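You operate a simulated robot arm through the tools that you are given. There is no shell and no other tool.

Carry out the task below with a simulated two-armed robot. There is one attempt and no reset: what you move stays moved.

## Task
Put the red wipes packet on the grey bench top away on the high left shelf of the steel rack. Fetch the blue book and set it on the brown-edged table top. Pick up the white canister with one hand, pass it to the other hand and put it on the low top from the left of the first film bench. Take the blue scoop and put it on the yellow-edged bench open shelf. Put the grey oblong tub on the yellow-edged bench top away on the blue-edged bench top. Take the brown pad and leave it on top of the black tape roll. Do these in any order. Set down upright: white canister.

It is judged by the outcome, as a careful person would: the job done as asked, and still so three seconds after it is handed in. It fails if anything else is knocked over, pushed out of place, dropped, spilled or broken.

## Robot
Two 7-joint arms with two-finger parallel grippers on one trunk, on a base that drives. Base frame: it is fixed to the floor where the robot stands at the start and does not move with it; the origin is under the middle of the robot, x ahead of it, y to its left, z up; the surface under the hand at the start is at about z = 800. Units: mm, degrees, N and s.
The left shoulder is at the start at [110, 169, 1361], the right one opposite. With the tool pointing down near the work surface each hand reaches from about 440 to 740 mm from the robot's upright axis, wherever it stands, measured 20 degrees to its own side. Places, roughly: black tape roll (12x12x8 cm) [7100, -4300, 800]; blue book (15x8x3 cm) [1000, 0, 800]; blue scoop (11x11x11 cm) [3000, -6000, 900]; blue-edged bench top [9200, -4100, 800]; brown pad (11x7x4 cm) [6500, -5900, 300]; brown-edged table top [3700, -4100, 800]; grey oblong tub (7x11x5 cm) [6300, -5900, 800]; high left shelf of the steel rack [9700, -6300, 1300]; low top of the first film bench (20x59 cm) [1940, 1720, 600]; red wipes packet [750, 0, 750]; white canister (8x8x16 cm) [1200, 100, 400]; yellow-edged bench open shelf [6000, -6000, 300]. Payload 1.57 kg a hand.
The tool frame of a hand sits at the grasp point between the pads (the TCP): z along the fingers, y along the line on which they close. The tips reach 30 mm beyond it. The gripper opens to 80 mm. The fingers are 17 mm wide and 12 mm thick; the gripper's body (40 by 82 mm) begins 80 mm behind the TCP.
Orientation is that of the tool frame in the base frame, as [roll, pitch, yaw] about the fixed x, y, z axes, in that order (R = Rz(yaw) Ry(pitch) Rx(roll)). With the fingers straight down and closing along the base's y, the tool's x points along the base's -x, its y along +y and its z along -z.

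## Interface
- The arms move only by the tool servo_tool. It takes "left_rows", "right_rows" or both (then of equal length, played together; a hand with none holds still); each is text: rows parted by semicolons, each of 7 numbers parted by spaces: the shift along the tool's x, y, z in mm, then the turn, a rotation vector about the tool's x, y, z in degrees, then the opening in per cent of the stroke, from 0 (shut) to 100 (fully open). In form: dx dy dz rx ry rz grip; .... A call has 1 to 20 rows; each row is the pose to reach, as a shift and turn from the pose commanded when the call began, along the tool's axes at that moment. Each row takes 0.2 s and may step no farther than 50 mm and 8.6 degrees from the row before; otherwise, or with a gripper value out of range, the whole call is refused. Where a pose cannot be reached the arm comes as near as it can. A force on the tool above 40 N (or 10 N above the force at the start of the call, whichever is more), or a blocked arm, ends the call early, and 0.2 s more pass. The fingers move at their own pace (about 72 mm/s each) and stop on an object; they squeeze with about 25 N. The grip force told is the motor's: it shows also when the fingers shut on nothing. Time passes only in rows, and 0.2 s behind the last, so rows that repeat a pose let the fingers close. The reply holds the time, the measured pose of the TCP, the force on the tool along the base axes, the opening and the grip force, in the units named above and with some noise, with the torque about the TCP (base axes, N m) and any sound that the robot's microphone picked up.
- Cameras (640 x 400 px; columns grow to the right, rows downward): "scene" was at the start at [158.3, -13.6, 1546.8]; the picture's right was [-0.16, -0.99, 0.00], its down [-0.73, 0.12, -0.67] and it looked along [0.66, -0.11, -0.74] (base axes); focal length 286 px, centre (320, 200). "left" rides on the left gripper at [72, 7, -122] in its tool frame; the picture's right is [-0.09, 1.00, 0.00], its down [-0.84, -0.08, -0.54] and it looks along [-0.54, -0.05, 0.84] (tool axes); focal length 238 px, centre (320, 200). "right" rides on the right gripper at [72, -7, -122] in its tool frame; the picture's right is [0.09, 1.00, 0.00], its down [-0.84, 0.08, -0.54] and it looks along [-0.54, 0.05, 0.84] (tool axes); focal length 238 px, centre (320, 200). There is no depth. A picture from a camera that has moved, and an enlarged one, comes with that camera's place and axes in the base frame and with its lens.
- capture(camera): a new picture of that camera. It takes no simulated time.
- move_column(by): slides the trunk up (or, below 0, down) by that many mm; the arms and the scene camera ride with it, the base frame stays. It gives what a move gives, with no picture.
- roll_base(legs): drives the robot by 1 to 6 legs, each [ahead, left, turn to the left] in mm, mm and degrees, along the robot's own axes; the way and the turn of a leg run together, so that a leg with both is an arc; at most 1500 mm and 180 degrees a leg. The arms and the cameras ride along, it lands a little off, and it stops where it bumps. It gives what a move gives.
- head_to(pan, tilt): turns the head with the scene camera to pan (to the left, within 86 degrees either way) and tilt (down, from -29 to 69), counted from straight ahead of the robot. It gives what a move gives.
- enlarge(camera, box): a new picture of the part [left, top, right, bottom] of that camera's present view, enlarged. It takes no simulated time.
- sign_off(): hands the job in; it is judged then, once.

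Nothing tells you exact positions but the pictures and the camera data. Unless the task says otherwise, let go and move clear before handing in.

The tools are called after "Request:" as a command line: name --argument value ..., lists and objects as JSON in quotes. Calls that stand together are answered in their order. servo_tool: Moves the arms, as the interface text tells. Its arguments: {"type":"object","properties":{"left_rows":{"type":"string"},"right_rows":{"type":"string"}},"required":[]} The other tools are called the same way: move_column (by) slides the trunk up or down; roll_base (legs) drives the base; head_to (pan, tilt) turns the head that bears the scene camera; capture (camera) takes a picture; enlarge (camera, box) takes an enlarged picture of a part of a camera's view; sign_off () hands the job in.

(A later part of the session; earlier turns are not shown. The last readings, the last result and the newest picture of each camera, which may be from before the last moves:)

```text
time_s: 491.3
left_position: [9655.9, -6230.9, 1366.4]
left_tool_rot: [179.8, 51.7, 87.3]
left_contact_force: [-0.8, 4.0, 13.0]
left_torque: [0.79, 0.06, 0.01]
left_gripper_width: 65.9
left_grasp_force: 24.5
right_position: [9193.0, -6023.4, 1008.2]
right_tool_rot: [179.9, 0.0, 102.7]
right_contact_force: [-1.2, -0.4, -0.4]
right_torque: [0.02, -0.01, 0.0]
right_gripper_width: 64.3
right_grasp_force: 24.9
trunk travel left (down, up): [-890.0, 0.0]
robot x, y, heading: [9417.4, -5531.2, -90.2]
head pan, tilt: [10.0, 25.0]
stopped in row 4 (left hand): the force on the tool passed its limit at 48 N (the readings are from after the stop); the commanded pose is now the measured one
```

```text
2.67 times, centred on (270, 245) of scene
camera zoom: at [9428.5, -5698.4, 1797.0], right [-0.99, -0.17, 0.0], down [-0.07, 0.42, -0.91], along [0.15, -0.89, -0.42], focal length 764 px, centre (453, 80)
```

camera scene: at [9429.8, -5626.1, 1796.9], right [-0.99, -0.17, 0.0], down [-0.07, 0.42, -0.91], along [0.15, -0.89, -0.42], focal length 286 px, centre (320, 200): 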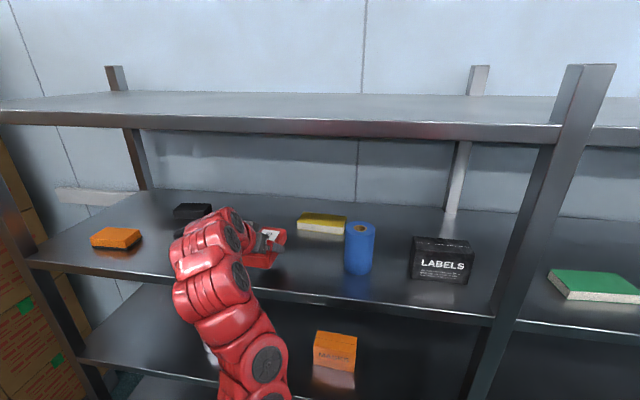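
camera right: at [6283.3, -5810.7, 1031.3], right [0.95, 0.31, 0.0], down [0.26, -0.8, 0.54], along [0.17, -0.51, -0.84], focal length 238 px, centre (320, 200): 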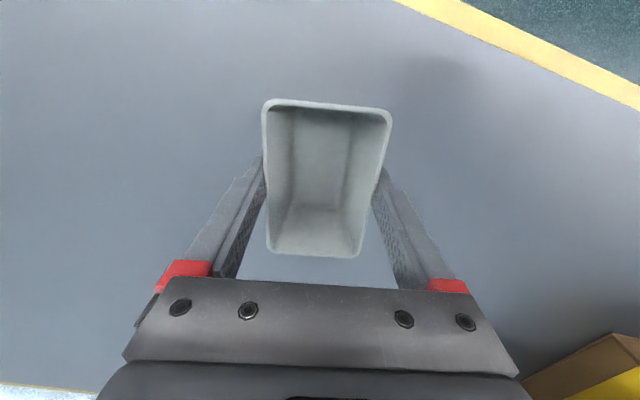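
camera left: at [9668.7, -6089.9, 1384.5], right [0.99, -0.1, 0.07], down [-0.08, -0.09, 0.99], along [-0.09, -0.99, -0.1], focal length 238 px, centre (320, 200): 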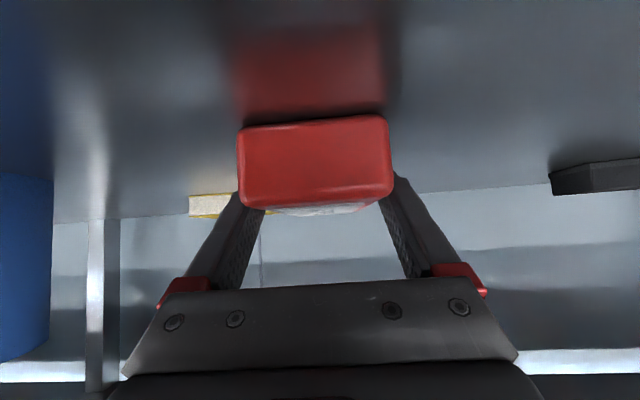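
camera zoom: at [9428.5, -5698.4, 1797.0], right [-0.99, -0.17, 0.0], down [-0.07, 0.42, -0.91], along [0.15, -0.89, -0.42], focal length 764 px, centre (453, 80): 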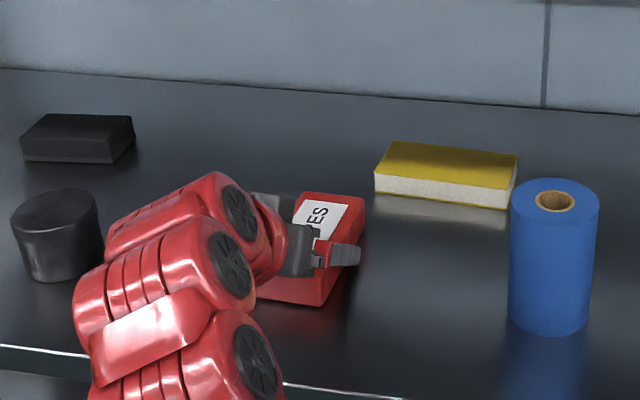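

Request:
enlarge --camera "left" --box '[200, 60, 440, 220]'

Request:
head_to --pan 20 --tilt 30

Request:
enlarge --camera "scene" --box '[220, 150, 420, 290]'

```text
2.50 times, centred on (320, 140) of left
camera zoom: at [9668.7, -6089.9, 1384.5], right [0.99, -0.1, 0.07], down [-0.08, -0.09, 0.99], along [-0.09, -0.99, -0.1], focal length 596 px, centre (320, 350)
```

zoom: 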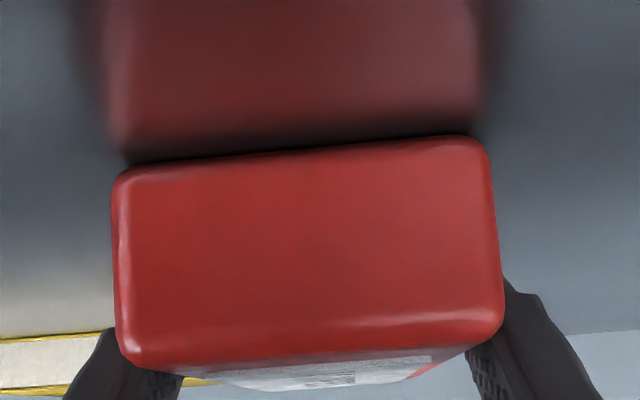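

```text
time_s: 492.0
left_position: [9655.4, -6230.8, 1364.9]
left_tool_rot: [179.7, 51.7, 87.4]
left_contact_force: [0.0, -4.1, 22.6]
left_torque: [-0.23, 0.84, -0.13]
left_gripper_width: 65.6
left_grasp_force: 24.7
right_position: [9192.6, -6023.5, 1007.5]
right_tool_rot: [179.9, 0.1, 102.7]
right_contact_force: [-0.4, 0.0, -0.7]
right_torque: [-0.01, 0.01, -0.01]
right_gripper_width: 64.6
right_grasp_force: 24.8
trunk travel left (down, up): [-890.0, 0.0]
robot x, y, heading: [9414.8, -5534.1, -90.3]
head pan, tilt: [20.0, 30.0]
```

```text
2.86 times, centred on (320, 220) of scene
camera zoom: at [9443.2, -5692.8, 1789.2], right [-0.94, -0.34, 0.0], down [-0.17, 0.47, -0.87], along [0.29, -0.82, -0.5], focal length 818 px, centre (320, 143)
```

zoom: 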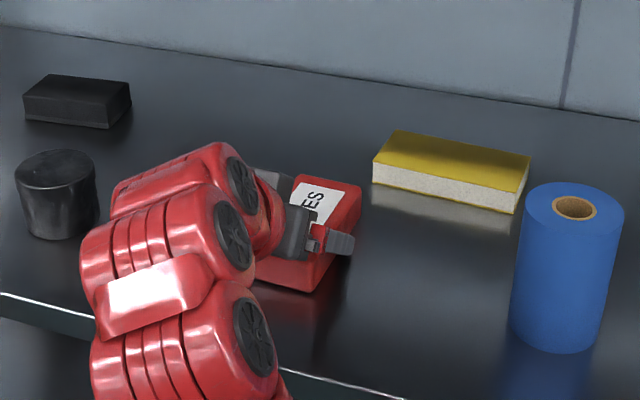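

The packet is resting on the shelf, with its reflection right beneath it. I'll ease the pressure and release.

Request:
servo_tool --left_rows "-1.6 0 -1.2 0 0 0 0;-2.4 0 -1.9 0 0 0 0"

```text
time_s: 492.6
left_position: [9656.2, -6230.0, 1366.2]
left_tool_rot: [179.7, 51.3, 87.4]
left_contact_force: [-1.5, -0.8, 10.2]
left_torque: [-0.7, 0.18, -0.09]
left_gripper_width: 65.5
left_grasp_force: 25.4
right_position: [9191.7, -6024.0, 1006.8]
right_tool_rot: [179.9, 0.1, 102.7]
right_contact_force: [-0.3, 0.1, -0.9]
right_torque: [0.0, 0.01, -0.02]
right_gripper_width: 64.5
right_grasp_force: 25.1
trunk travel left (down, up): [-890.0, 0.0]
robot x, y, heading: [9410.6, -5530.6, -90.3]
head pan, tilt: [20.0, 30.0]
```

Request:
servo_tool --left_rows "0 0 0 0 0 0 85;0 0 0 0 0 0 90;0 0 0 0 0 0 100;0 0 0 0 0 0 100"

Request:
capture --camera "left"

Request:
enlarge --camera "scene" --box '[220, 150, 420, 290]'

```text
time_s: 493.6
left_position: [9657.1, -6230.2, 1364.9]
left_tool_rot: [179.8, 51.2, 87.4]
left_contact_force: [0.8, 0.8, 0.4]
left_torque: [-0.01, 0.0, 0.0]
left_gripper_width: 79.8
left_grasp_force: 0.1
right_position: [9193.0, -6025.3, 1006.6]
right_tool_rot: [179.9, 0.1, 102.7]
right_contact_force: [0.1, 0.7, -0.7]
right_torque: [0.01, -0.01, 0.03]
right_gripper_width: 64.2
right_grasp_force: 24.9
trunk travel left (down, up): [-890.0, 0.0]
robot x, y, heading: [9413.0, -5529.4, -90.2]
head pan, tilt: [20.0, 30.0]
```

```text
taken
camera left: at [9668.9, -6091.4, 1385.6], right [0.99, -0.1, 0.07], down [-0.08, -0.1, 0.99], along [-0.09, -0.99, -0.11], focal length 238 px, centre (320, 200)
```

left: 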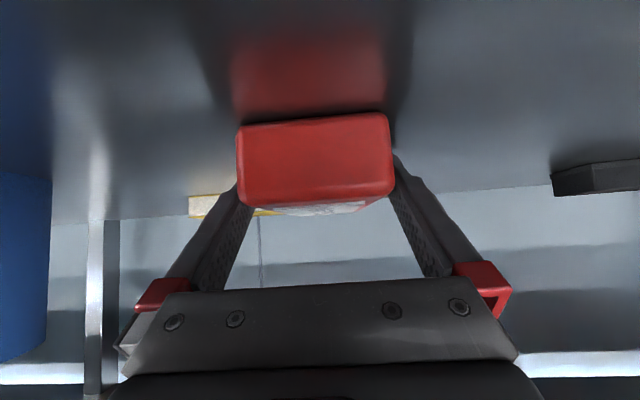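

```text
2.86 times, centred on (320, 220) of scene
camera zoom: at [9444.0, -5694.8, 1788.6], right [-0.94, -0.34, 0.0], down [-0.17, 0.47, -0.87], along [0.29, -0.82, -0.5], focal length 818 px, centre (320, 143)
```

zoom: 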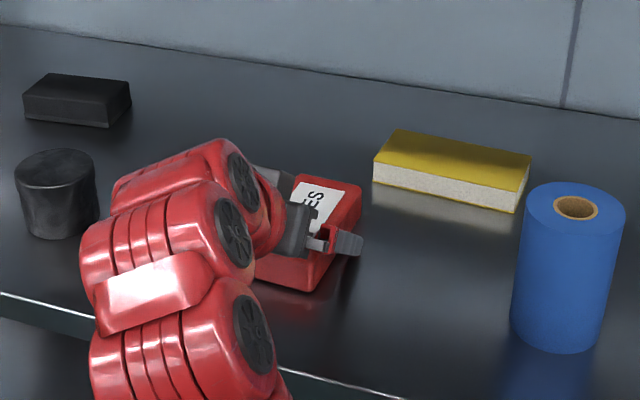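

Packet is on the shelf. I'll withdraw the left hand back and upward.

Request:
servo_tool --left_rows "0 0 -25 0 0 0 100;0 0 -55 0 0 0 100;0 0 -90 0 0 0 100;0 0 -130 0 0 0 100"

Request:
roll_base --legs '[[-250, 0, 0]]'

Request:
head_to --pan 8 --tilt 22

Request:
capture --camera "scene"

```text
time_s: 494.6
left_position: [9634.5, -6123.9, 1422.1]
left_tool_rot: [178.7, 52.0, 87.3]
left_contact_force: [-0.5, 0.9, -1.0]
left_torque: [-0.05, 0.0, 0.05]
left_gripper_width: 80.1
left_grasp_force: 0.0
left hand out of reach, approached as far as the arm can: row 3, 4
right_position: [9192.2, -6024.6, 1006.7]
right_tool_rot: [179.8, 0.0, 102.8]
right_contact_force: [-0.4, 0.8, 0.1]
right_torque: [-0.05, -0.02, 0.0]
right_gripper_width: 64.3
right_grasp_force: 24.8
trunk travel left (down, up): [-890.0, 0.0]
robot x, y, heading: [9413.7, -5530.7, -90.3]
head pan, tilt: [20.0, 30.0]
```

```text
time_s: 496.4
left_position: [9636.4, -5874.0, 1419.8]
left_tool_rot: [178.9, 52.0, 87.3]
left_contact_force: [-0.3, 0.5, -0.3]
left_torque: [0.02, -0.01, 0.01]
left_gripper_width: 80.1
left_grasp_force: 0.1
right_position: [9194.4, -5772.1, 1004.7]
right_tool_rot: [179.8, 0.0, 102.4]
right_contact_force: [-0.4, -0.2, -0.6]
right_torque: [0.03, 0.01, -0.02]
right_gripper_width: 64.6
right_grasp_force: 24.7
trunk travel left (down, up): [-890.0, 0.0]
robot x, y, heading: [9414.4, -5280.7, -90.6]
head pan, tilt: [20.0, 30.0]
```

```text
time_s: 497.2
left_position: [9636.4, -5872.8, 1422.0]
left_tool_rot: [178.7, 52.0, 87.3]
left_contact_force: [-0.7, 0.6, -0.5]
left_torque: [-0.01, -0.03, 0.02]
left_gripper_width: 80.0
left_grasp_force: 0.1
right_position: [9193.6, -5772.3, 1008.1]
right_tool_rot: [179.9, 0.0, 102.4]
right_contact_force: [0.6, 0.2, 0.2]
right_torque: [0.03, 0.0, -0.03]
right_gripper_width: 64.4
right_grasp_force: 24.9
trunk travel left (down, up): [-890.0, 0.0]
robot x, y, heading: [9415.4, -5274.2, -90.3]
head pan, tilt: [8.0, 22.0]
```

```text
taken
camera scene: at [9427.5, -5448.3, 1801.6], right [-0.99, -0.13, 0.0], down [-0.05, 0.37, -0.93], along [0.12, -0.92, -0.37], focal length 286 px, centre (320, 200)
```

scene: 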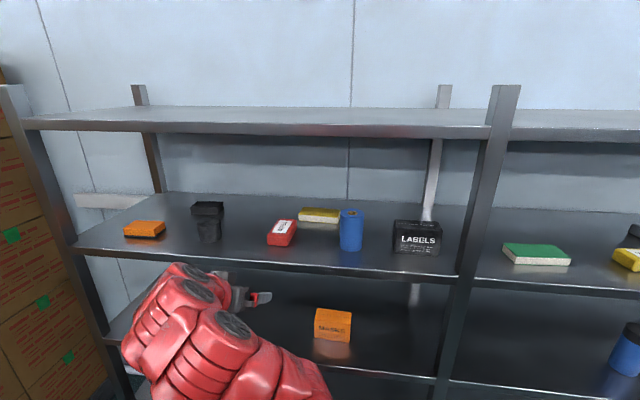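

The red wipes packet sits on the high left shelf. Next I'll turn around to the blue-edged bench with the grey tub.

Request:
roll_base --legs '[[0, 0, 90], [0, 0, 90]]'

Request:
head_to --pan 0 --tilt 35

Request:
capture --camera "scene"

```text
time_s: 505.3
left_position: [9178.6, -4685.4, 1420.1]
left_tool_rot: [178.9, 52.0, -91.1]
left_contact_force: [-0.4, -0.7, 0.7]
left_torque: [0.01, 0.0, -0.03]
left_gripper_width: 80.2
left_grasp_force: 0.0
right_position: [9624.5, -4773.8, 1006.7]
right_tool_rot: [179.9, 0.0, -75.8]
right_contact_force: [0.3, 0.8, 0.0]
right_torque: [-0.03, 0.0, 0.0]
right_gripper_width: 64.5
right_grasp_force: 25.4
trunk travel left (down, up): [-890.0, 0.0]
robot x, y, heading: [9417.8, -5273.8, 91.2]
head pan, tilt: [8.0, 22.0]
```

```text
time_s: 506.0
left_position: [9179.0, -4686.1, 1421.9]
left_tool_rot: [178.9, 52.0, -91.1]
left_contact_force: [0.4, 0.4, 0.7]
left_torque: [-0.02, 0.0, -0.02]
left_gripper_width: 80.0
left_grasp_force: 0.2
right_position: [9624.4, -4775.4, 1006.1]
right_tool_rot: [179.9, 0.0, -75.8]
right_contact_force: [0.1, 1.1, -0.6]
right_torque: [0.05, -0.01, -0.02]
right_gripper_width: 64.2
right_grasp_force: 24.8
trunk travel left (down, up): [-890.0, 0.0]
robot x, y, heading: [9416.2, -5277.3, 91.0]
head pan, tilt: [0.0, 35.0]
```

```text
taken
camera scene: at [9412.4, -5108.7, 1781.0], right [1.0, 0.02, 0.0], down [0.01, -0.57, -0.82], along [-0.02, 0.82, -0.57], focal length 286 px, centre (320, 200)
```

scene: 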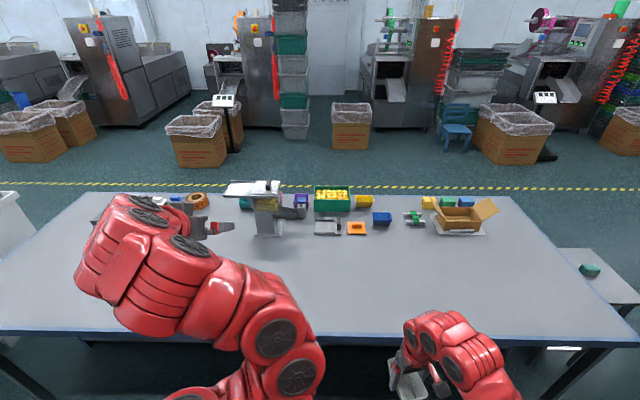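

The near half of the blue-edged bench is clear. I'll move up and extend the right hand over it.

Request:
roll_base --legs '[[240, 0, -1]]'

Request:
servo_tool --right_rows "-37 -10 0 0 0 0 0;-75 -19 0 0 0 0 0;-112 -29 0 0 0 0 0;-150 -38 0 0 0 0 0"

Request:
move_column --by -110

Request:
capture --camera "right"

Request:
capture --camera "scene"

```text
time_s: 507.8
left_position: [9185.8, -4441.9, 1422.6]
left_tool_rot: [179.0, 52.1, -92.1]
left_contact_force: [-0.2, -0.1, -0.2]
left_torque: [-0.01, 0.01, 0.02]
left_gripper_width: 80.1
left_grasp_force: 0.0
right_position: [9630.4, -4538.7, 1007.0]
right_tool_rot: [179.8, 0.2, -76.9]
right_contact_force: [0.1, 0.0, 0.0]
right_torque: [0.0, 0.02, 0.0]
right_gripper_width: 64.1
right_grasp_force: 24.6
trunk travel left (down, up): [-890.0, 0.0]
robot x, y, heading: [9412.8, -5035.6, 90.1]
head pan, tilt: [0.0, 35.0]
```

```text
time_s: 508.8
left_position: [9184.2, -4441.0, 1420.0]
left_tool_rot: [178.8, 51.9, -92.0]
left_contact_force: [0.2, 0.6, -0.5]
left_torque: [0.0, -0.03, 0.02]
left_gripper_width: 79.9
left_grasp_force: 0.1
right_position: [9635.9, -4382.0, 1005.2]
right_tool_rot: [179.9, -0.2, -76.8]
right_contact_force: [-0.4, 0.1, -0.4]
right_torque: [-0.01, 0.03, -0.02]
right_gripper_width: 64.3
right_grasp_force: 24.9
trunk travel left (down, up): [-890.0, 0.0]
robot x, y, heading: [9410.8, -5035.9, 90.2]
head pan, tilt: [0.0, 35.0]
```

```text
time_s: 510.2
left_position: [9186.1, -4440.9, 1311.2]
left_tool_rot: [178.9, 52.0, -92.1]
left_contact_force: [-0.1, 0.5, 0.5]
left_torque: [0.0, -0.01, 0.03]
left_gripper_width: 79.9
left_grasp_force: 0.1
right_position: [9637.1, -4383.5, 896.7]
right_tool_rot: [179.9, 0.0, -76.9]
right_contact_force: [0.0, 0.0, 0.3]
right_torque: [0.01, -0.01, 0.01]
right_gripper_width: 64.5
right_grasp_force: 25.0
trunk travel left (down, up): [-780.0, 110.0]
robot x, y, heading: [9409.3, -5033.7, 90.2]
head pan, tilt: [0.0, 35.0]
```

```text
taken
camera right: at [9660.3, -4452.6, 1019.1], right [-0.95, -0.32, 0.0], down [-0.26, 0.8, 0.54], along [-0.17, 0.51, -0.84], focal length 238 px, centre (320, 200)
```

right: 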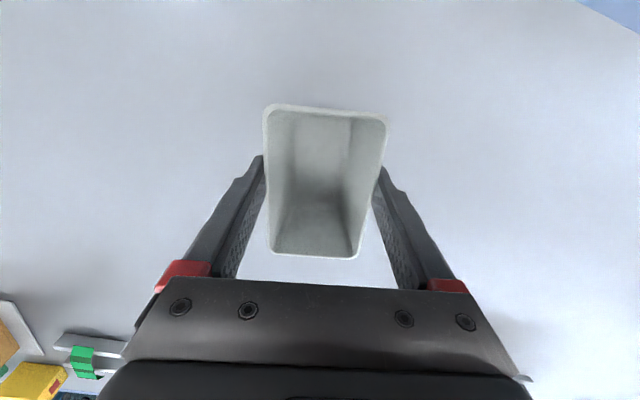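

```text
taken
camera scene: at [9412.8, -4868.5, 1671.0], right [1.0, 0.0, 0.0], down [0.0, -0.57, -0.82], along [0.0, 0.82, -0.57], focal length 286 px, centre (320, 200)
```

scene: 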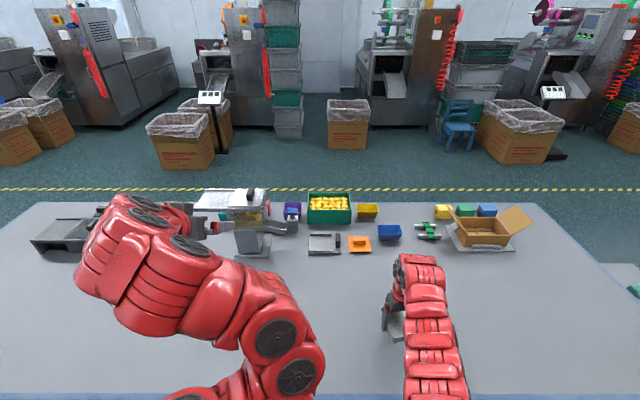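

Request:
servo_tool --right_rows "0 0 20 0 0 0 0;0 0 38 0 0 0 0;0 0 38 0 0 0 0"

Request:
servo_tool --right_rows "0 0 3 0 0 0 0;0 0 6 0 0 0 0;0 0 6 0 0 0 0"

Request:
servo_tool --right_rows "0 0 2 0 0 0 0;0 0 4 0 0 0 0;0 0 4 0 0 0 0"

```text
time_s: 511.0
left_position: [9185.0, -4442.2, 1310.6]
left_tool_rot: [178.9, 52.0, -92.1]
left_contact_force: [-1.0, 0.2, 0.0]
left_torque: [0.0, 0.02, -0.01]
left_gripper_width: 80.0
left_grasp_force: 0.1
right_position: [9635.7, -4382.0, 859.5]
right_tool_rot: [179.9, -0.1, -76.9]
right_contact_force: [0.0, -0.3, -1.4]
right_torque: [0.05, 0.02, 0.02]
right_gripper_width: 64.5
right_grasp_force: 25.1
trunk travel left (down, up): [-780.0, 110.0]
robot x, y, heading: [9412.5, -5038.9, 90.2]
head pan, tilt: [0.0, 35.0]
```

```text
time_s: 511.8
left_position: [9184.9, -4441.1, 1310.4]
left_tool_rot: [178.8, 52.0, -92.1]
left_contact_force: [0.9, 0.0, 1.0]
left_torque: [0.02, -0.02, 0.02]
left_gripper_width: 80.1
left_grasp_force: 0.0
right_position: [9637.4, -4382.4, 853.5]
right_tool_rot: [179.9, -0.1, -76.9]
right_contact_force: [0.4, -0.5, -0.9]
right_torque: [0.02, 0.04, -0.03]
right_gripper_width: 64.6
right_grasp_force: 24.7
trunk travel left (down, up): [-780.0, 110.0]
robot x, y, heading: [9412.0, -5037.4, 90.1]
head pan, tilt: [0.0, 35.0]
```

```text
time_s: 512.6
left_position: [9186.1, -4442.1, 1311.5]
left_tool_rot: [178.9, 52.0, -92.1]
left_contact_force: [-0.3, -0.2, -0.1]
left_torque: [-0.03, 0.01, 0.0]
left_gripper_width: 79.8
left_grasp_force: 0.0
right_position: [9637.1, -4382.3, 850.5]
right_tool_rot: [180.0, 0.1, -76.9]
right_contact_force: [2.6, 0.1, 9.9]
right_torque: [-0.31, -0.34, 0.08]
right_gripper_width: 64.4
right_grasp_force: 24.8
trunk travel left (down, up): [-780.0, 110.0]
robot x, y, heading: [9411.9, -5034.5, 90.1]
head pan, tilt: [0.0, 35.0]
```

Contact (about 10 N). I'll release the tub and lift away.

Request:
servo_tool --right_rows "0 0 -1 0 0 0 0;0 0 -1 0 0 0 90;0 0 -1 0 0 0 100;0 0 -1 0 0 0 100"

Request:
move_column --by 110

Request:
capture --camera "right"

```text
time_s: 513.6
left_position: [9185.9, -4442.3, 1311.1]
left_tool_rot: [178.9, 52.0, -92.2]
left_contact_force: [-0.4, 0.3, -0.1]
left_torque: [0.01, 0.0, 0.01]
left_gripper_width: 79.8
left_grasp_force: 0.1
right_position: [9637.3, -4383.4, 850.1]
right_tool_rot: [179.9, 0.0, -77.0]
right_contact_force: [0.0, -0.6, 0.3]
right_torque: [0.05, -0.01, -0.01]
right_gripper_width: 79.9
right_grasp_force: 0.1
trunk travel left (down, up): [-780.0, 110.0]
robot x, y, heading: [9412.4, -5037.7, 90.1]
head pan, tilt: [0.0, 35.0]
```

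```text
time_s: 515.0
left_position: [9185.5, -4440.2, 1421.7]
left_tool_rot: [178.9, 52.1, -92.1]
left_contact_force: [-0.6, 0.1, 0.4]
left_torque: [0.0, -0.01, 0.02]
left_gripper_width: 79.7
left_grasp_force: 0.1
right_position: [9637.5, -4382.9, 959.8]
right_tool_rot: [179.8, 0.0, -76.9]
right_contact_force: [0.8, -0.2, -0.4]
right_torque: [-0.04, -0.01, -0.01]
right_gripper_width: 80.3
right_grasp_force: 0.2
trunk travel left (down, up): [-890.0, 0.0]
robot x, y, heading: [9413.9, -5033.1, 90.3]
head pan, tilt: [0.0, 35.0]
```

```text
taken
camera right: at [9660.2, -4452.2, 1082.3], right [-0.95, -0.32, 0.0], down [-0.26, 0.8, 0.54], along [-0.17, 0.51, -0.84], focal length 238 px, centre (320, 200)
```

right: 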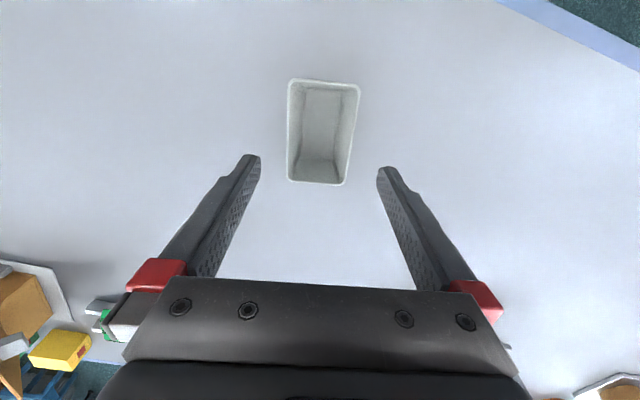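

The grey tub is on the blue-edged bench. The last job is the brown pad. I'll put the left hand into a compact tool-down pose, then return to the yellow-edged bench.

Request:
servo_tool --left_rows "0 0 0 0 8 0 100;0 0 0 0 16 0 100;0 0 0 0 24 0 100;0 0 0 0 32 0 100;0 0 0 0 40 0 100;0 0 0 0 48 0 100;0 0 0 0 52 0 100"

Request:
roll_base --legs '[[-250, 0, 0]]'

Request:
servo_tool --left_rows "0 0 40 0 0 0 60;0 0 80 0 0 0 60;0 0 120 0 0 0 60;0 0 160 0 0 0 60;0 0 200 0 0 0 60;0 0 240 0 0 0 60;0 0 280 0 0 0 60"

Request:
capture --camera "scene"

```text
time_s: 516.6
left_position: [9218.9, -4606.3, 1272.0]
left_tool_rot: [173.5, 10.8, -93.4]
left_contact_force: [0.1, -0.6, 0.6]
left_torque: [-0.03, -0.04, 0.0]
left_gripper_width: 80.0
left_grasp_force: 0.0
left hand out of reach, approached as far as the arm can: row 1, 2, 3, 4, 5, 6, 7
right_position: [9636.5, -4381.7, 960.2]
right_tool_rot: [180.0, 0.1, -76.9]
right_contact_force: [0.0, 0.7, 0.3]
right_torque: [0.04, 0.02, -0.02]
right_gripper_width: 80.0
right_grasp_force: 0.0
trunk travel left (down, up): [-890.0, 0.0]
robot x, y, heading: [9415.1, -5034.6, 90.2]
head pan, tilt: [0.0, 35.0]
```

```text
time_s: 518.5
left_position: [9221.0, -4854.5, 1271.7]
left_tool_rot: [173.4, 10.7, -93.6]
left_contact_force: [-0.2, 0.9, -0.4]
left_torque: [-0.04, -0.03, 0.01]
left_gripper_width: 80.0
left_grasp_force: 0.0
right_position: [9639.1, -4633.2, 959.3]
right_tool_rot: [179.8, 0.0, -77.0]
right_contact_force: [1.1, -0.4, 0.3]
right_torque: [0.0, -0.01, 0.05]
right_gripper_width: 80.0
right_grasp_force: 0.0
trunk travel left (down, up): [-890.0, 0.0]
robot x, y, heading: [9411.0, -5285.7, 90.0]
head pan, tilt: [0.0, 35.0]
```

```text
time_s: 520.1
left_position: [9188.9, -4800.2, 994.5]
left_tool_rot: [173.6, 10.7, -93.4]
left_contact_force: [0.2, 0.7, -0.1]
left_torque: [0.01, 0.0, -0.02]
left_gripper_width: 48.1
left_grasp_force: 0.1
left hand out of reach, approached as far as the arm can: row 1, 2, 3, 4
right_position: [9636.4, -4633.0, 959.8]
right_tool_rot: [179.9, -0.1, -77.0]
right_contact_force: [0.3, 0.0, -0.6]
right_torque: [0.02, -0.02, -0.01]
right_gripper_width: 79.4
right_grasp_force: 0.2
trunk travel left (down, up): [-890.0, 0.0]
robot x, y, heading: [9410.7, -5286.9, 90.2]
head pan, tilt: [0.0, 35.0]
```

```text
taken
camera scene: at [9411.0, -5117.1, 1780.8], right [1.0, 0.0, 0.0], down [0.0, -0.57, -0.82], along [0.0, 0.82, -0.57], focal length 286 px, centre (320, 200)
```

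scene: 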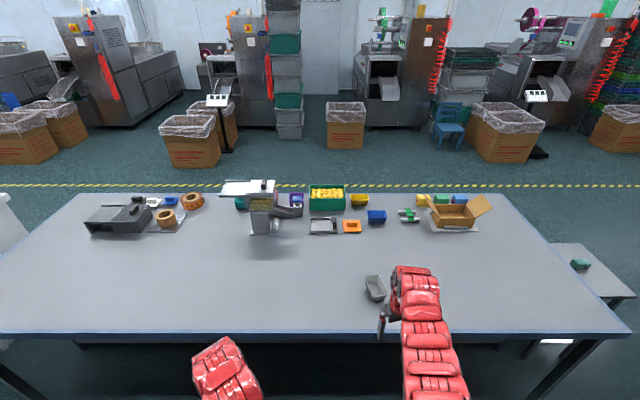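

The tub stands on the blue-edged bench. I'll turn around and head back to the pad.

Request:
roll_base --legs '[[0, 0, -90], [0, 0, -90]]'

Request:
roll_base --legs '[[-270, -1350, 0]]'

Request:
roll_base --legs '[[0, -1400, 0]]'

```text
time_s: 528.1
left_position: [9633.6, -5771.4, 995.3]
left_tool_rot: [173.4, 10.8, 86.5]
left_contact_force: [-0.1, 0.4, -0.5]
left_torque: [0.0, 0.01, -0.01]
left_gripper_width: 48.1
left_grasp_force: 0.1
right_position: [9186.2, -5937.9, 959.3]
right_tool_rot: [179.9, 0.0, 102.8]
right_contact_force: [-0.1, -0.2, 0.6]
right_torque: [-0.01, 0.05, 0.01]
right_gripper_width: 80.2
right_grasp_force: 0.1
trunk travel left (down, up): [-890.0, 0.0]
robot x, y, heading: [9415.8, -5284.2, -90.1]
head pan, tilt: [0.0, 35.0]
```

```text
time_s: 534.9
left_position: [8306.8, -5505.5, 996.5]
left_tool_rot: [173.4, 10.7, 87.2]
left_contact_force: [0.9, 0.4, 0.4]
left_torque: [0.01, -0.01, 0.01]
left_gripper_width: 47.9
left_grasp_force: 0.1
right_position: [7859.8, -5678.9, 959.5]
right_tool_rot: [179.9, 0.0, 103.6]
right_contact_force: [-0.2, -0.3, -0.3]
right_torque: [0.03, -0.02, 0.0]
right_gripper_width: 80.1
right_grasp_force: 0.0
trunk travel left (down, up): [-890.0, 0.0]
robot x, y, heading: [8078.2, -5025.1, -89.4]
head pan, tilt: [0.0, 35.0]
```

```text
time_s: 541.9
left_position: [6907.1, -5529.6, 994.4]
left_tool_rot: [173.4, 10.8, 88.1]
left_contact_force: [-0.2, -0.3, 0.0]
left_torque: [-0.01, -0.01, 0.01]
left_gripper_width: 47.8
left_grasp_force: 0.0
right_position: [6464.0, -5709.2, 960.6]
right_tool_rot: [180.0, 0.0, 104.5]
right_contact_force: [-0.2, 0.0, -0.4]
right_torque: [0.04, 0.0, -0.02]
right_gripper_width: 79.8
right_grasp_force: 0.0
trunk travel left (down, up): [-890.0, 0.0]
robot x, y, heading: [6670.7, -5050.8, -88.2]
head pan, tilt: [0.0, 35.0]
```

I'll place the robot at an angle (heading −45°), so the right hand can point along the pad while the left arm stays clear of the bench.

Request:
roll_base --legs '[[26, -767, 0], [0, 0, 43.2]]'

Request:
servo_tool --right_rows "0 0 0 0 0 -7.5 100;0 0 0 0 0 -15 100;0 0 0 0 0 -22.5 100;0 0 0 0 0 -30 100;0 0 0 0 0 -37.6 100"

Request:
capture --camera "scene"

```text
time_s: 548.1
left_position: [6385.3, -5290.1, 996.6]
left_tool_rot: [173.3, 10.9, 131.2]
left_contact_force: [0.0, 0.0, -0.3]
left_torque: [0.0, 0.01, 0.0]
left_gripper_width: 48.0
left_grasp_force: 0.0
right_position: [6182.4, -5722.5, 960.8]
right_tool_rot: [179.8, 0.0, 147.7]
right_contact_force: [0.2, -0.2, 0.2]
right_torque: [0.0, 0.01, -0.01]
right_gripper_width: 79.8
right_grasp_force: 0.0
trunk travel left (down, up): [-890.0, 0.0]
robot x, y, heading: [5886.9, -5102.3, -45.2]
head pan, tilt: [0.0, 35.0]
```

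```text
time_s: 549.3
left_position: [6383.9, -5289.7, 995.7]
left_tool_rot: [173.5, 10.8, 131.2]
left_contact_force: [1.0, -0.2, 0.0]
left_torque: [0.03, 0.01, 0.01]
left_gripper_width: 48.2
left_grasp_force: 0.0
right_position: [6182.5, -5722.2, 960.7]
right_tool_rot: [179.9, 0.1, -174.7]
right_contact_force: [-0.6, 0.2, -0.6]
right_torque: [0.04, 0.0, -0.02]
right_gripper_width: 80.0
right_grasp_force: 0.0
trunk travel left (down, up): [-890.0, 0.0]
robot x, y, heading: [5885.8, -5097.4, -45.4]
head pan, tilt: [0.0, 35.0]
```

```text
taken
camera scene: at [6003.3, -5220.9, 1780.9], right [-0.71, -0.7, 0.0], down [-0.4, 0.41, -0.82], along [0.58, -0.58, -0.57], focal length 286 px, centre (320, 200)
```

scene: 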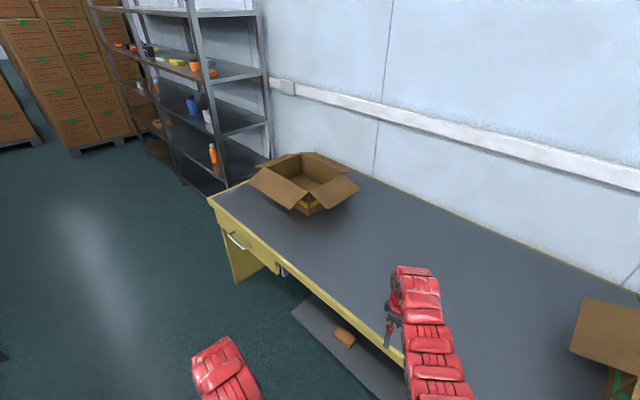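

Request:
servo_tool --right_rows "-37 28 0 0 0 0 100;-74 56 0 0 0 0 100;-74 56 0 0 0 0 100"

Request:
servo_tool --right_rows "0 0 0 0 -8.3 0 100;0 0 0 0 -16.6 0 100;0 0 0 0 -25 0 100;0 0 0 0 -33.3 0 100;0 0 0 0 -41.6 0 100;0 0 0 0 -50 0 100"

Request:
capture --camera "scene"

```text
time_s: 550.1
left_position: [6383.4, -5290.5, 996.3]
left_tool_rot: [173.3, 10.8, 131.3]
left_contact_force: [0.2, 0.2, 0.6]
left_torque: [-0.01, -0.03, -0.01]
left_gripper_width: 48.4
left_grasp_force: 0.1
right_position: [6252.0, -5660.9, 959.9]
right_tool_rot: [179.9, 0.1, -174.7]
right_contact_force: [0.5, 0.3, 0.1]
right_torque: [0.04, -0.03, 0.04]
right_gripper_width: 80.1
right_grasp_force: 0.0
trunk travel left (down, up): [-890.0, 0.0]
robot x, y, heading: [5885.4, -5101.5, -45.4]
head pan, tilt: [0.0, 35.0]
```

```text
time_s: 551.5
left_position: [6383.1, -5289.5, 996.8]
left_tool_rot: [173.4, 10.9, 131.2]
left_contact_force: [0.4, 0.6, 0.4]
left_torque: [-0.02, -0.01, -0.01]
left_gripper_width: 47.8
left_grasp_force: 0.2
right_position: [6250.7, -5660.4, 959.5]
right_tool_rot: [179.6, 50.2, -174.8]
right_contact_force: [1.1, -0.1, -1.0]
right_torque: [0.0, 0.03, -0.01]
right_gripper_width: 80.0
right_grasp_force: 0.1
trunk travel left (down, up): [-890.0, 0.0]
robot x, y, heading: [5884.0, -5102.8, -45.4]
head pan, tilt: [0.0, 35.0]
```

```text
taken
camera scene: at [6002.8, -5221.1, 1780.9], right [-0.71, -0.7, 0.0], down [-0.4, 0.41, -0.82], along [0.58, -0.58, -0.57], focal length 286 px, centre (320, 200)
```

scene: 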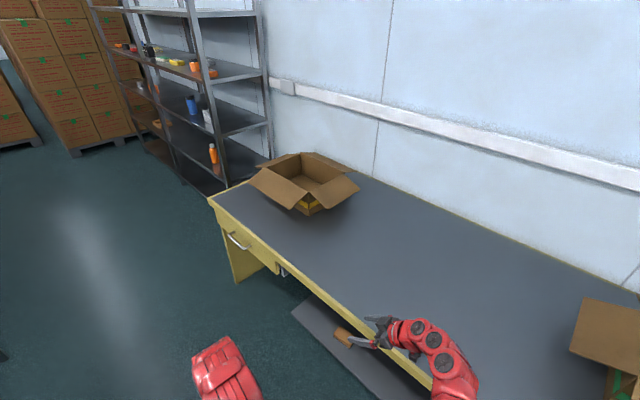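

The tilted hand is pointing along the pad's direction. I'll back off 50 mm for clearance and lower the trunk to shelf height.

Request:
roll_base --legs '[[-50, 0, 0]]'

Request:
move_column --by -400

Request:
capture --camera "right"

Request:
capture --camera "scene"

```text
time_s: 552.5
left_position: [6352.9, -5255.9, 994.2]
left_tool_rot: [173.4, 10.7, 131.2]
left_contact_force: [-0.5, 0.7, 0.4]
left_torque: [0.03, 0.03, -0.03]
left_gripper_width: 47.9
left_grasp_force: 0.0
right_position: [6219.2, -5628.0, 957.5]
right_tool_rot: [179.6, 50.0, -175.1]
right_contact_force: [-0.2, 0.0, -0.1]
right_torque: [0.03, 0.0, -0.01]
right_gripper_width: 80.0
right_grasp_force: 0.2
trunk travel left (down, up): [-890.0, 0.0]
robot x, y, heading: [5848.4, -5065.4, -45.3]
head pan, tilt: [0.0, 35.0]
```

```text
time_s: 556.3
left_position: [6348.7, -5254.3, 594.4]
left_tool_rot: [173.3, 10.9, 131.2]
left_contact_force: [-0.7, 0.3, 0.0]
left_torque: [0.03, 0.0, -0.01]
left_gripper_width: 48.0
left_grasp_force: 0.0
right_position: [6216.4, -5626.7, 559.6]
right_tool_rot: [179.9, 50.1, -174.8]
right_contact_force: [-0.5, 0.0, -0.4]
right_torque: [0.01, 0.01, 0.0]
right_gripper_width: 80.2
right_grasp_force: 0.0
trunk travel left (down, up): [-490.0, 400.0]
robot x, y, heading: [5847.1, -5068.0, -45.1]
head pan, tilt: [0.0, 35.0]
```

```text
taken
camera right: at [6077.9, -5645.8, 583.8], right [-0.15, 0.99, -0.07], down [0.11, 0.09, 0.99], along [0.98, 0.14, -0.13], focal length 238 px, centre (320, 200)
```

right: 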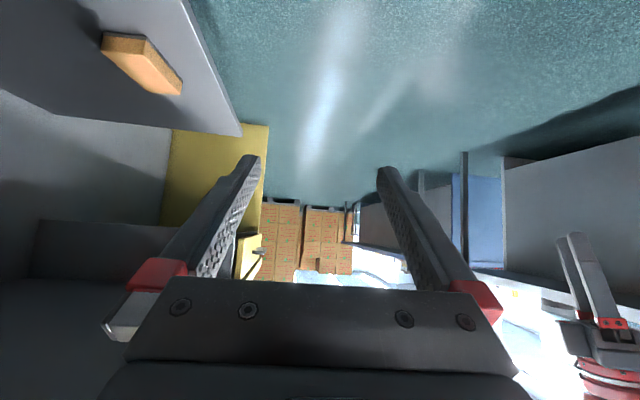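

```text
taken
camera scene: at [5968.0, -5185.3, 1380.9], right [-0.71, -0.7, 0.0], down [-0.4, 0.41, -0.82], along [0.58, -0.58, -0.57], focal length 286 px, centre (320, 200)
```

scene: 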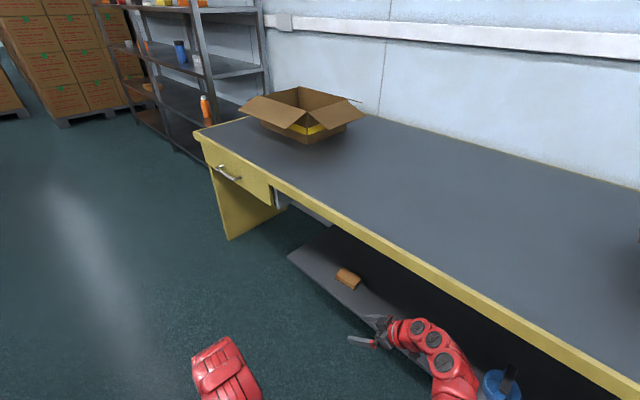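

The scoop still stands fine behind. To keep my right elbow out of the bench, I should face it squarely and swing the left arm out to my side. I'll move the left arm aside now.

Request:
servo_tool --left_rows "30 32 -2 -1 0.6 -4.9 60;60 64 -4 -1.9 1.1 -9.8 60;91 96 -6 -2.9 1.7 -14.6 60;121 128 -8 -3.8 2.3 -19.5 60;151 160 -10 -4.8 2.9 -24.4 60;182 192 -12 -5.7 3.4 -29.3 60;212 225 -15 -6.7 4 -34.2 60;242 257 -17 -7.6 4.6 -39 60;272 289 -19 -8.6 5.1 -43.9 60;302 321 -21 -9.5 5.7 -48.8 60"

Request:
head_to --pan 50 --tilt 50

Request:
capture --camera "scene"

```text
time_s: 558.5
left_position: [6385.2, -4810.6, 595.3]
left_tool_rot: [173.3, 10.8, -178.6]
left_contact_force: [0.1, 0.6, 0.9]
left_torque: [-0.02, 0.01, 0.01]
left_gripper_width: 47.9
left_grasp_force: 0.1
right_position: [6216.2, -5625.3, 560.5]
right_tool_rot: [179.7, 50.1, -174.8]
right_contact_force: [0.5, -0.9, 0.7]
right_torque: [0.04, -0.01, 0.02]
right_gripper_width: 80.0
right_grasp_force: 0.1
trunk travel left (down, up): [-490.0, 400.0]
robot x, y, heading: [5848.1, -5064.2, -45.4]
head pan, tilt: [0.0, 35.0]
```

```text
time_s: 559.7
left_position: [6384.8, -4812.2, 595.0]
left_tool_rot: [173.3, 10.9, -178.8]
left_contact_force: [0.0, -0.2, -1.2]
left_torque: [0.01, -0.01, -0.02]
left_gripper_width: 47.9
left_grasp_force: 0.0
right_position: [6216.4, -5625.7, 560.6]
right_tool_rot: [179.8, 50.1, -174.9]
right_contact_force: [-0.9, -0.3, 1.2]
right_torque: [-0.01, -0.02, -0.01]
right_gripper_width: 80.0
right_grasp_force: 0.1
trunk travel left (down, up): [-490.0, 400.0]
robot x, y, heading: [5851.1, -5064.8, -45.3]
head pan, tilt: [50.0, 50.0]
```

```text
taken
camera scene: at [5982.9, -5116.4, 1359.2], right [0.08, -1.0, 0.0], down [-0.76, -0.06, -0.64], along [0.64, 0.05, -0.77], focal length 286 px, centre (320, 200)
```

scene: 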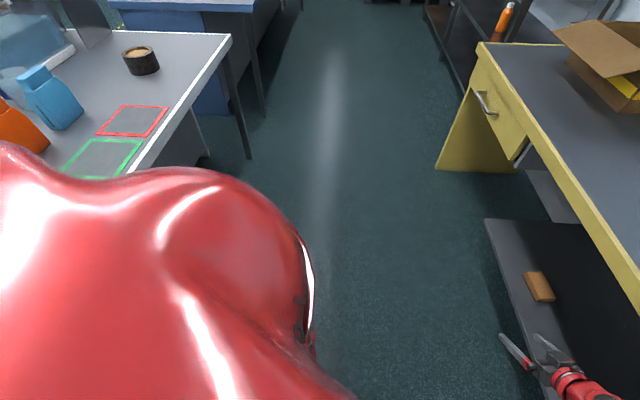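

I can also see the black tape roll on the white bench, near (7060, −4340). I'll back off a little and turn to face the bench squarely.

Request:
roll_base --legs '[[-120, 0, 0], [0, 0, -44.7]]'

Request:
head_to --pan 0 --tilt 40

Request:
capture --camera "scene"

```text
time_s: 563.0
left_position: [6325.3, -5174.8, 596.3]
left_tool_rot: [173.3, 11.0, 136.9]
left_contact_force: [0.8, -0.2, -0.2]
left_torque: [0.0, -0.01, 0.0]
left_gripper_width: 48.1
left_grasp_force: 0.0
right_position: [5635.8, -5638.2, 561.1]
right_tool_rot: [179.8, 50.1, 140.7]
right_contact_force: [1.1, 0.0, -1.0]
right_torque: [-0.03, 0.0, -0.03]
right_gripper_width: 80.0
right_grasp_force: 0.1
trunk travel left (down, up): [-490.0, 400.0]
robot x, y, heading: [5764.4, -4981.3, -89.5]
head pan, tilt: [50.0, 50.0]
```

```text
time_s: 564.1
left_position: [6325.0, -5174.8, 594.6]
left_tool_rot: [173.3, 10.8, 136.8]
left_contact_force: [0.1, -0.5, -0.1]
left_torque: [0.0, -0.01, 0.01]
left_gripper_width: 47.9
left_grasp_force: 0.0
right_position: [5636.1, -5638.0, 560.4]
right_tool_rot: [179.8, 50.1, 140.7]
right_contact_force: [0.2, -0.1, 0.1]
right_torque: [-0.03, 0.0, 0.02]
right_gripper_width: 79.9
right_grasp_force: 0.1
trunk travel left (down, up): [-490.0, 400.0]
robot x, y, heading: [5764.3, -4976.4, -89.7]
head pan, tilt: [0.0, 40.0]
```

```text
taken
camera scene: at [5767.6, -5147.0, 1373.3], right [-1.0, -0.01, 0.0], down [0.0, 0.64, -0.77], along [0.0, -0.77, -0.64], focal length 286 px, centre (320, 200)
```

scene: 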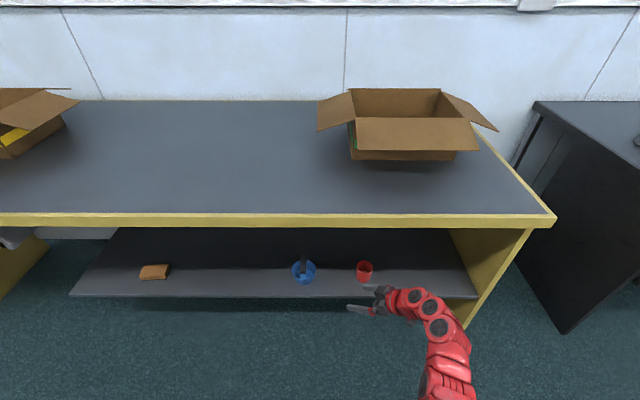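

Request:
servo_tool --right_rows "-3 12.8 3.5 -5.7 0 -4.77 100;-5.9 25.6 7.1 -11.4 0 -9.53 100;-8.9 38.4 10.6 -17.1 0 -14.3 100;-11.8 51.2 14.1 -22.8 0 -19.1 100;-14.8 64 17.7 -28.5 0 -23.8 100;-17.7 76.8 21.2 -34.2 0 -28.6 100"

Request:
capture --camera "scene"

```text
time_s: 565.5
left_position: [6326.8, -5174.6, 594.2]
left_tool_rot: [173.4, 10.9, 136.8]
left_contact_force: [-0.2, 0.7, 0.0]
left_torque: [0.02, -0.02, -0.01]
left_gripper_width: 48.0
left_grasp_force: 0.0
right_position: [5707.4, -5589.0, 560.7]
right_tool_rot: [180.0, 50.1, -174.5]
right_contact_force: [0.3, 0.3, -0.3]
right_torque: [-0.02, 0.01, -0.03]
right_gripper_width: 80.1
right_grasp_force: 0.1
right hand out of reach, approached as far as the arm can: row 6
trunk travel left (down, up): [-490.0, 400.0]
robot x, y, heading: [5765.7, -4981.5, -89.6]
head pan, tilt: [0.0, 40.0]
```

```text
taken
camera scene: at [5767.7, -5146.9, 1373.3], right [-1.0, 0.0, 0.0], down [0.0, 0.64, -0.77], along [0.0, -0.77, -0.64], focal length 286 px, centre (320, 200)
```

scene: 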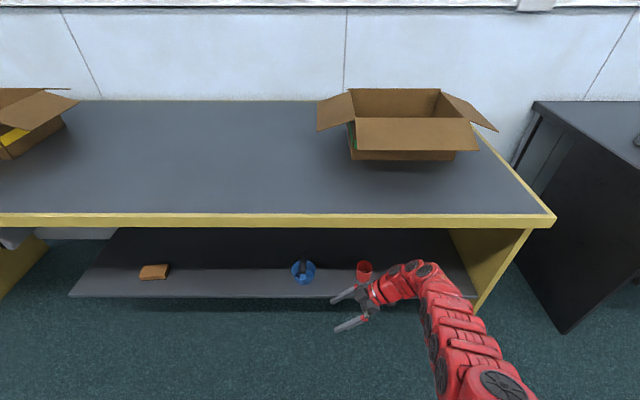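

The right hand is ready, pointing along +x. I'll slide left in line with the pad and lower the trunk.

Request:
roll_base --legs '[[0, 765, -0.4]]'

Request:
move_column --by -150

Request:
capture --camera "scene"

Request:
capture --camera "right"

```text
time_s: 569.6
left_position: [7085.2, -5177.6, 594.6]
left_tool_rot: [173.3, 10.7, 136.5]
left_contact_force: [0.5, -0.1, 0.4]
left_torque: [-0.03, -0.03, 0.0]
left_gripper_width: 47.9
left_grasp_force: 0.1
right_position: [6464.9, -5586.5, 561.2]
right_tool_rot: [179.9, 50.2, -175.2]
right_contact_force: [0.0, -0.5, -0.7]
right_torque: [0.02, -0.01, 0.02]
right_gripper_width: 79.9
right_grasp_force: 0.1
trunk travel left (down, up): [-490.0, 400.0]
robot x, y, heading: [6528.9, -4979.7, -90.0]
head pan, tilt: [0.0, 40.0]
```

```text
time_s: 571.4
left_position: [7084.4, -5178.6, 445.5]
left_tool_rot: [173.3, 10.9, 136.5]
left_contact_force: [0.6, 0.7, -0.5]
left_torque: [0.0, -0.01, 0.01]
left_gripper_width: 48.1
left_grasp_force: 0.1
right_position: [6464.2, -5587.0, 410.6]
right_tool_rot: [179.8, 50.2, -175.1]
right_contact_force: [-0.3, 0.3, 0.2]
right_torque: [0.01, 0.0, 0.01]
right_gripper_width: 80.1
right_grasp_force: 0.0
trunk travel left (down, up): [-340.0, 550.0]
robot x, y, heading: [6526.1, -4980.4, -90.0]
head pan, tilt: [0.0, 40.0]
```

```text
taken
camera scene: at [6527.6, -5145.9, 1223.4], right [-1.0, 0.0, 0.0], down [0.0, 0.64, -0.77], along [0.0, -0.77, -0.64], focal length 286 px, centre (320, 200)
```

scene: 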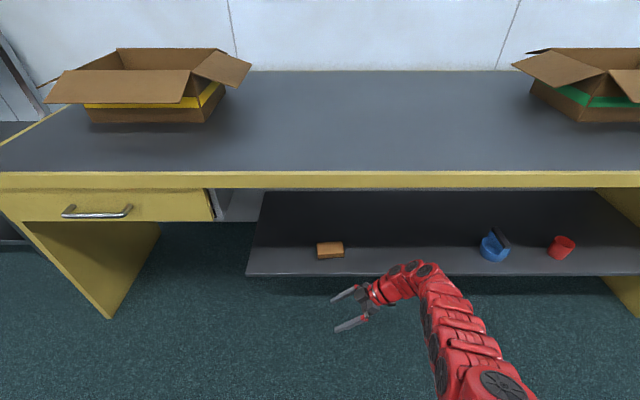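

```text
taken
camera right: at [6325.5, -5607.1, 434.7], right [-0.15, 0.99, -0.07], down [0.11, 0.09, 0.99], along [0.98, 0.14, -0.12], focal length 238 px, centre (320, 200)
```

right: 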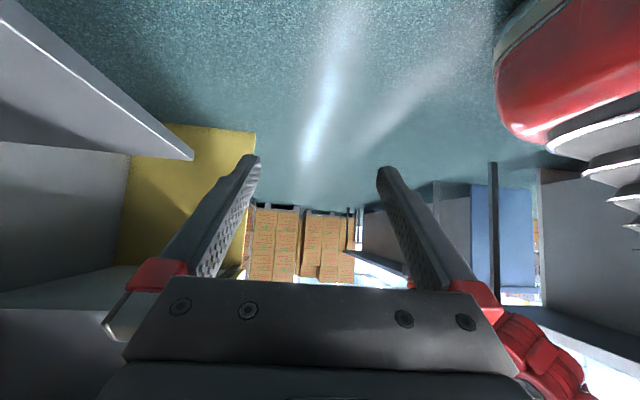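

Request:
enlarge --camera "scene" --box '[280, 220, 400, 290]'

```text
5.33 times, centred on (340, 255) of scene
camera zoom: at [6527.6, -5145.9, 1223.4], right [-1.0, 0.0, 0.0], down [0.0, 0.64, -0.77], along [0.0, -0.77, -0.64], focal length 1527 px, centre (213, -93)
```

zoom: 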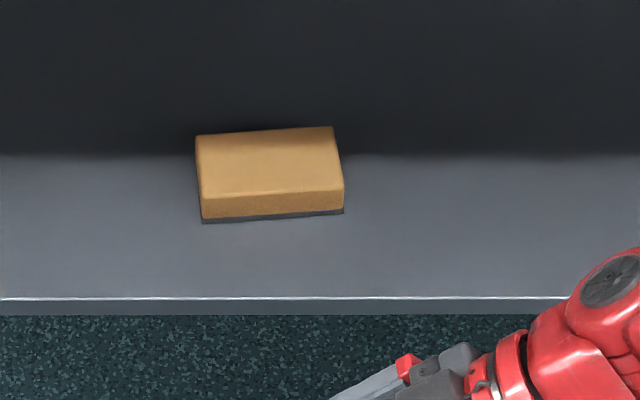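

Pad centre refined to (6486, −5894). I'll drive straight in with the open hand above the pad level.

Request:
roll_base --legs '[[200, 8, 0]]'

Request:
capture --camera "scene"

Request:
roll_base --legs '[[108, 0, 0]]'

Request:
capture --camera "right"

Request:
capture --camera "scene"

```text
time_s: 573.0
left_position: [7093.2, -5381.1, 444.9]
left_tool_rot: [173.3, 10.9, 136.5]
left_contact_force: [0.0, 0.4, 0.1]
left_torque: [0.02, 0.03, -0.01]
left_gripper_width: 47.8
left_grasp_force: 0.0
right_position: [6472.7, -5792.2, 410.6]
right_tool_rot: [179.7, 50.2, -175.1]
right_contact_force: [-0.4, 0.5, -0.1]
right_torque: [-0.02, 0.0, -0.02]
right_gripper_width: 80.1
right_grasp_force: 0.2
trunk travel left (down, up): [-340.0, 550.0]
robot x, y, heading: [6535.2, -5184.3, -90.2]
head pan, tilt: [0.0, 40.0]
```

```text
taken
camera scene: at [6535.4, -5350.3, 1223.2], right [-1.0, 0.0, 0.0], down [0.0, 0.64, -0.77], along [0.0, -0.77, -0.64], focal length 286 px, centre (320, 200)
```

scene: 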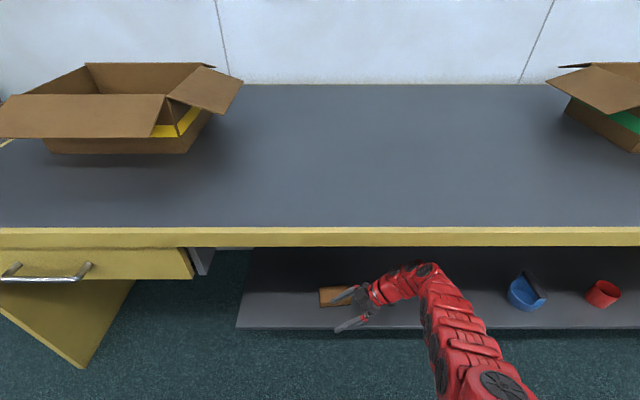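

```text
time_s: 574.2
left_position: [7094.3, -5488.7, 445.8]
left_tool_rot: [173.3, 10.8, 136.5]
left_contact_force: [-0.4, -0.1, -0.2]
left_torque: [0.0, 0.0, -0.01]
left_gripper_width: 48.0
left_grasp_force: 0.0
right_position: [6472.0, -5898.7, 410.8]
right_tool_rot: [179.8, 50.3, -175.0]
right_contact_force: [0.2, 0.1, 0.5]
right_torque: [0.0, 0.0, 0.01]
right_gripper_width: 80.0
right_grasp_force: 0.0
trunk travel left (down, up): [-340.0, 550.0]
robot x, y, heading: [6538.1, -5287.2, -90.1]
head pan, tilt: [0.0, 40.0]
```

```text
taken
camera right: at [6334.2, -5919.2, 434.0], right [-0.15, 0.99, -0.07], down [0.11, 0.09, 0.99], along [0.98, 0.14, -0.12], focal length 238 px, centre (320, 200)
```

right: 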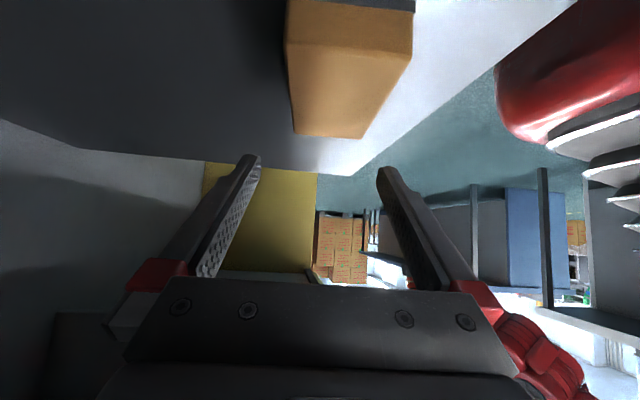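

```text
taken
camera scene: at [6535.4, -5458.4, 1223.2], right [-1.0, 0.0, 0.0], down [0.0, 0.64, -0.77], along [0.0, -0.77, -0.64], focal length 286 px, centre (320, 200)
```

scene: 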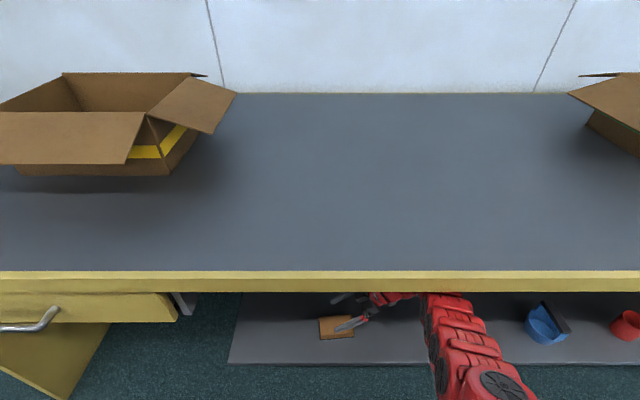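

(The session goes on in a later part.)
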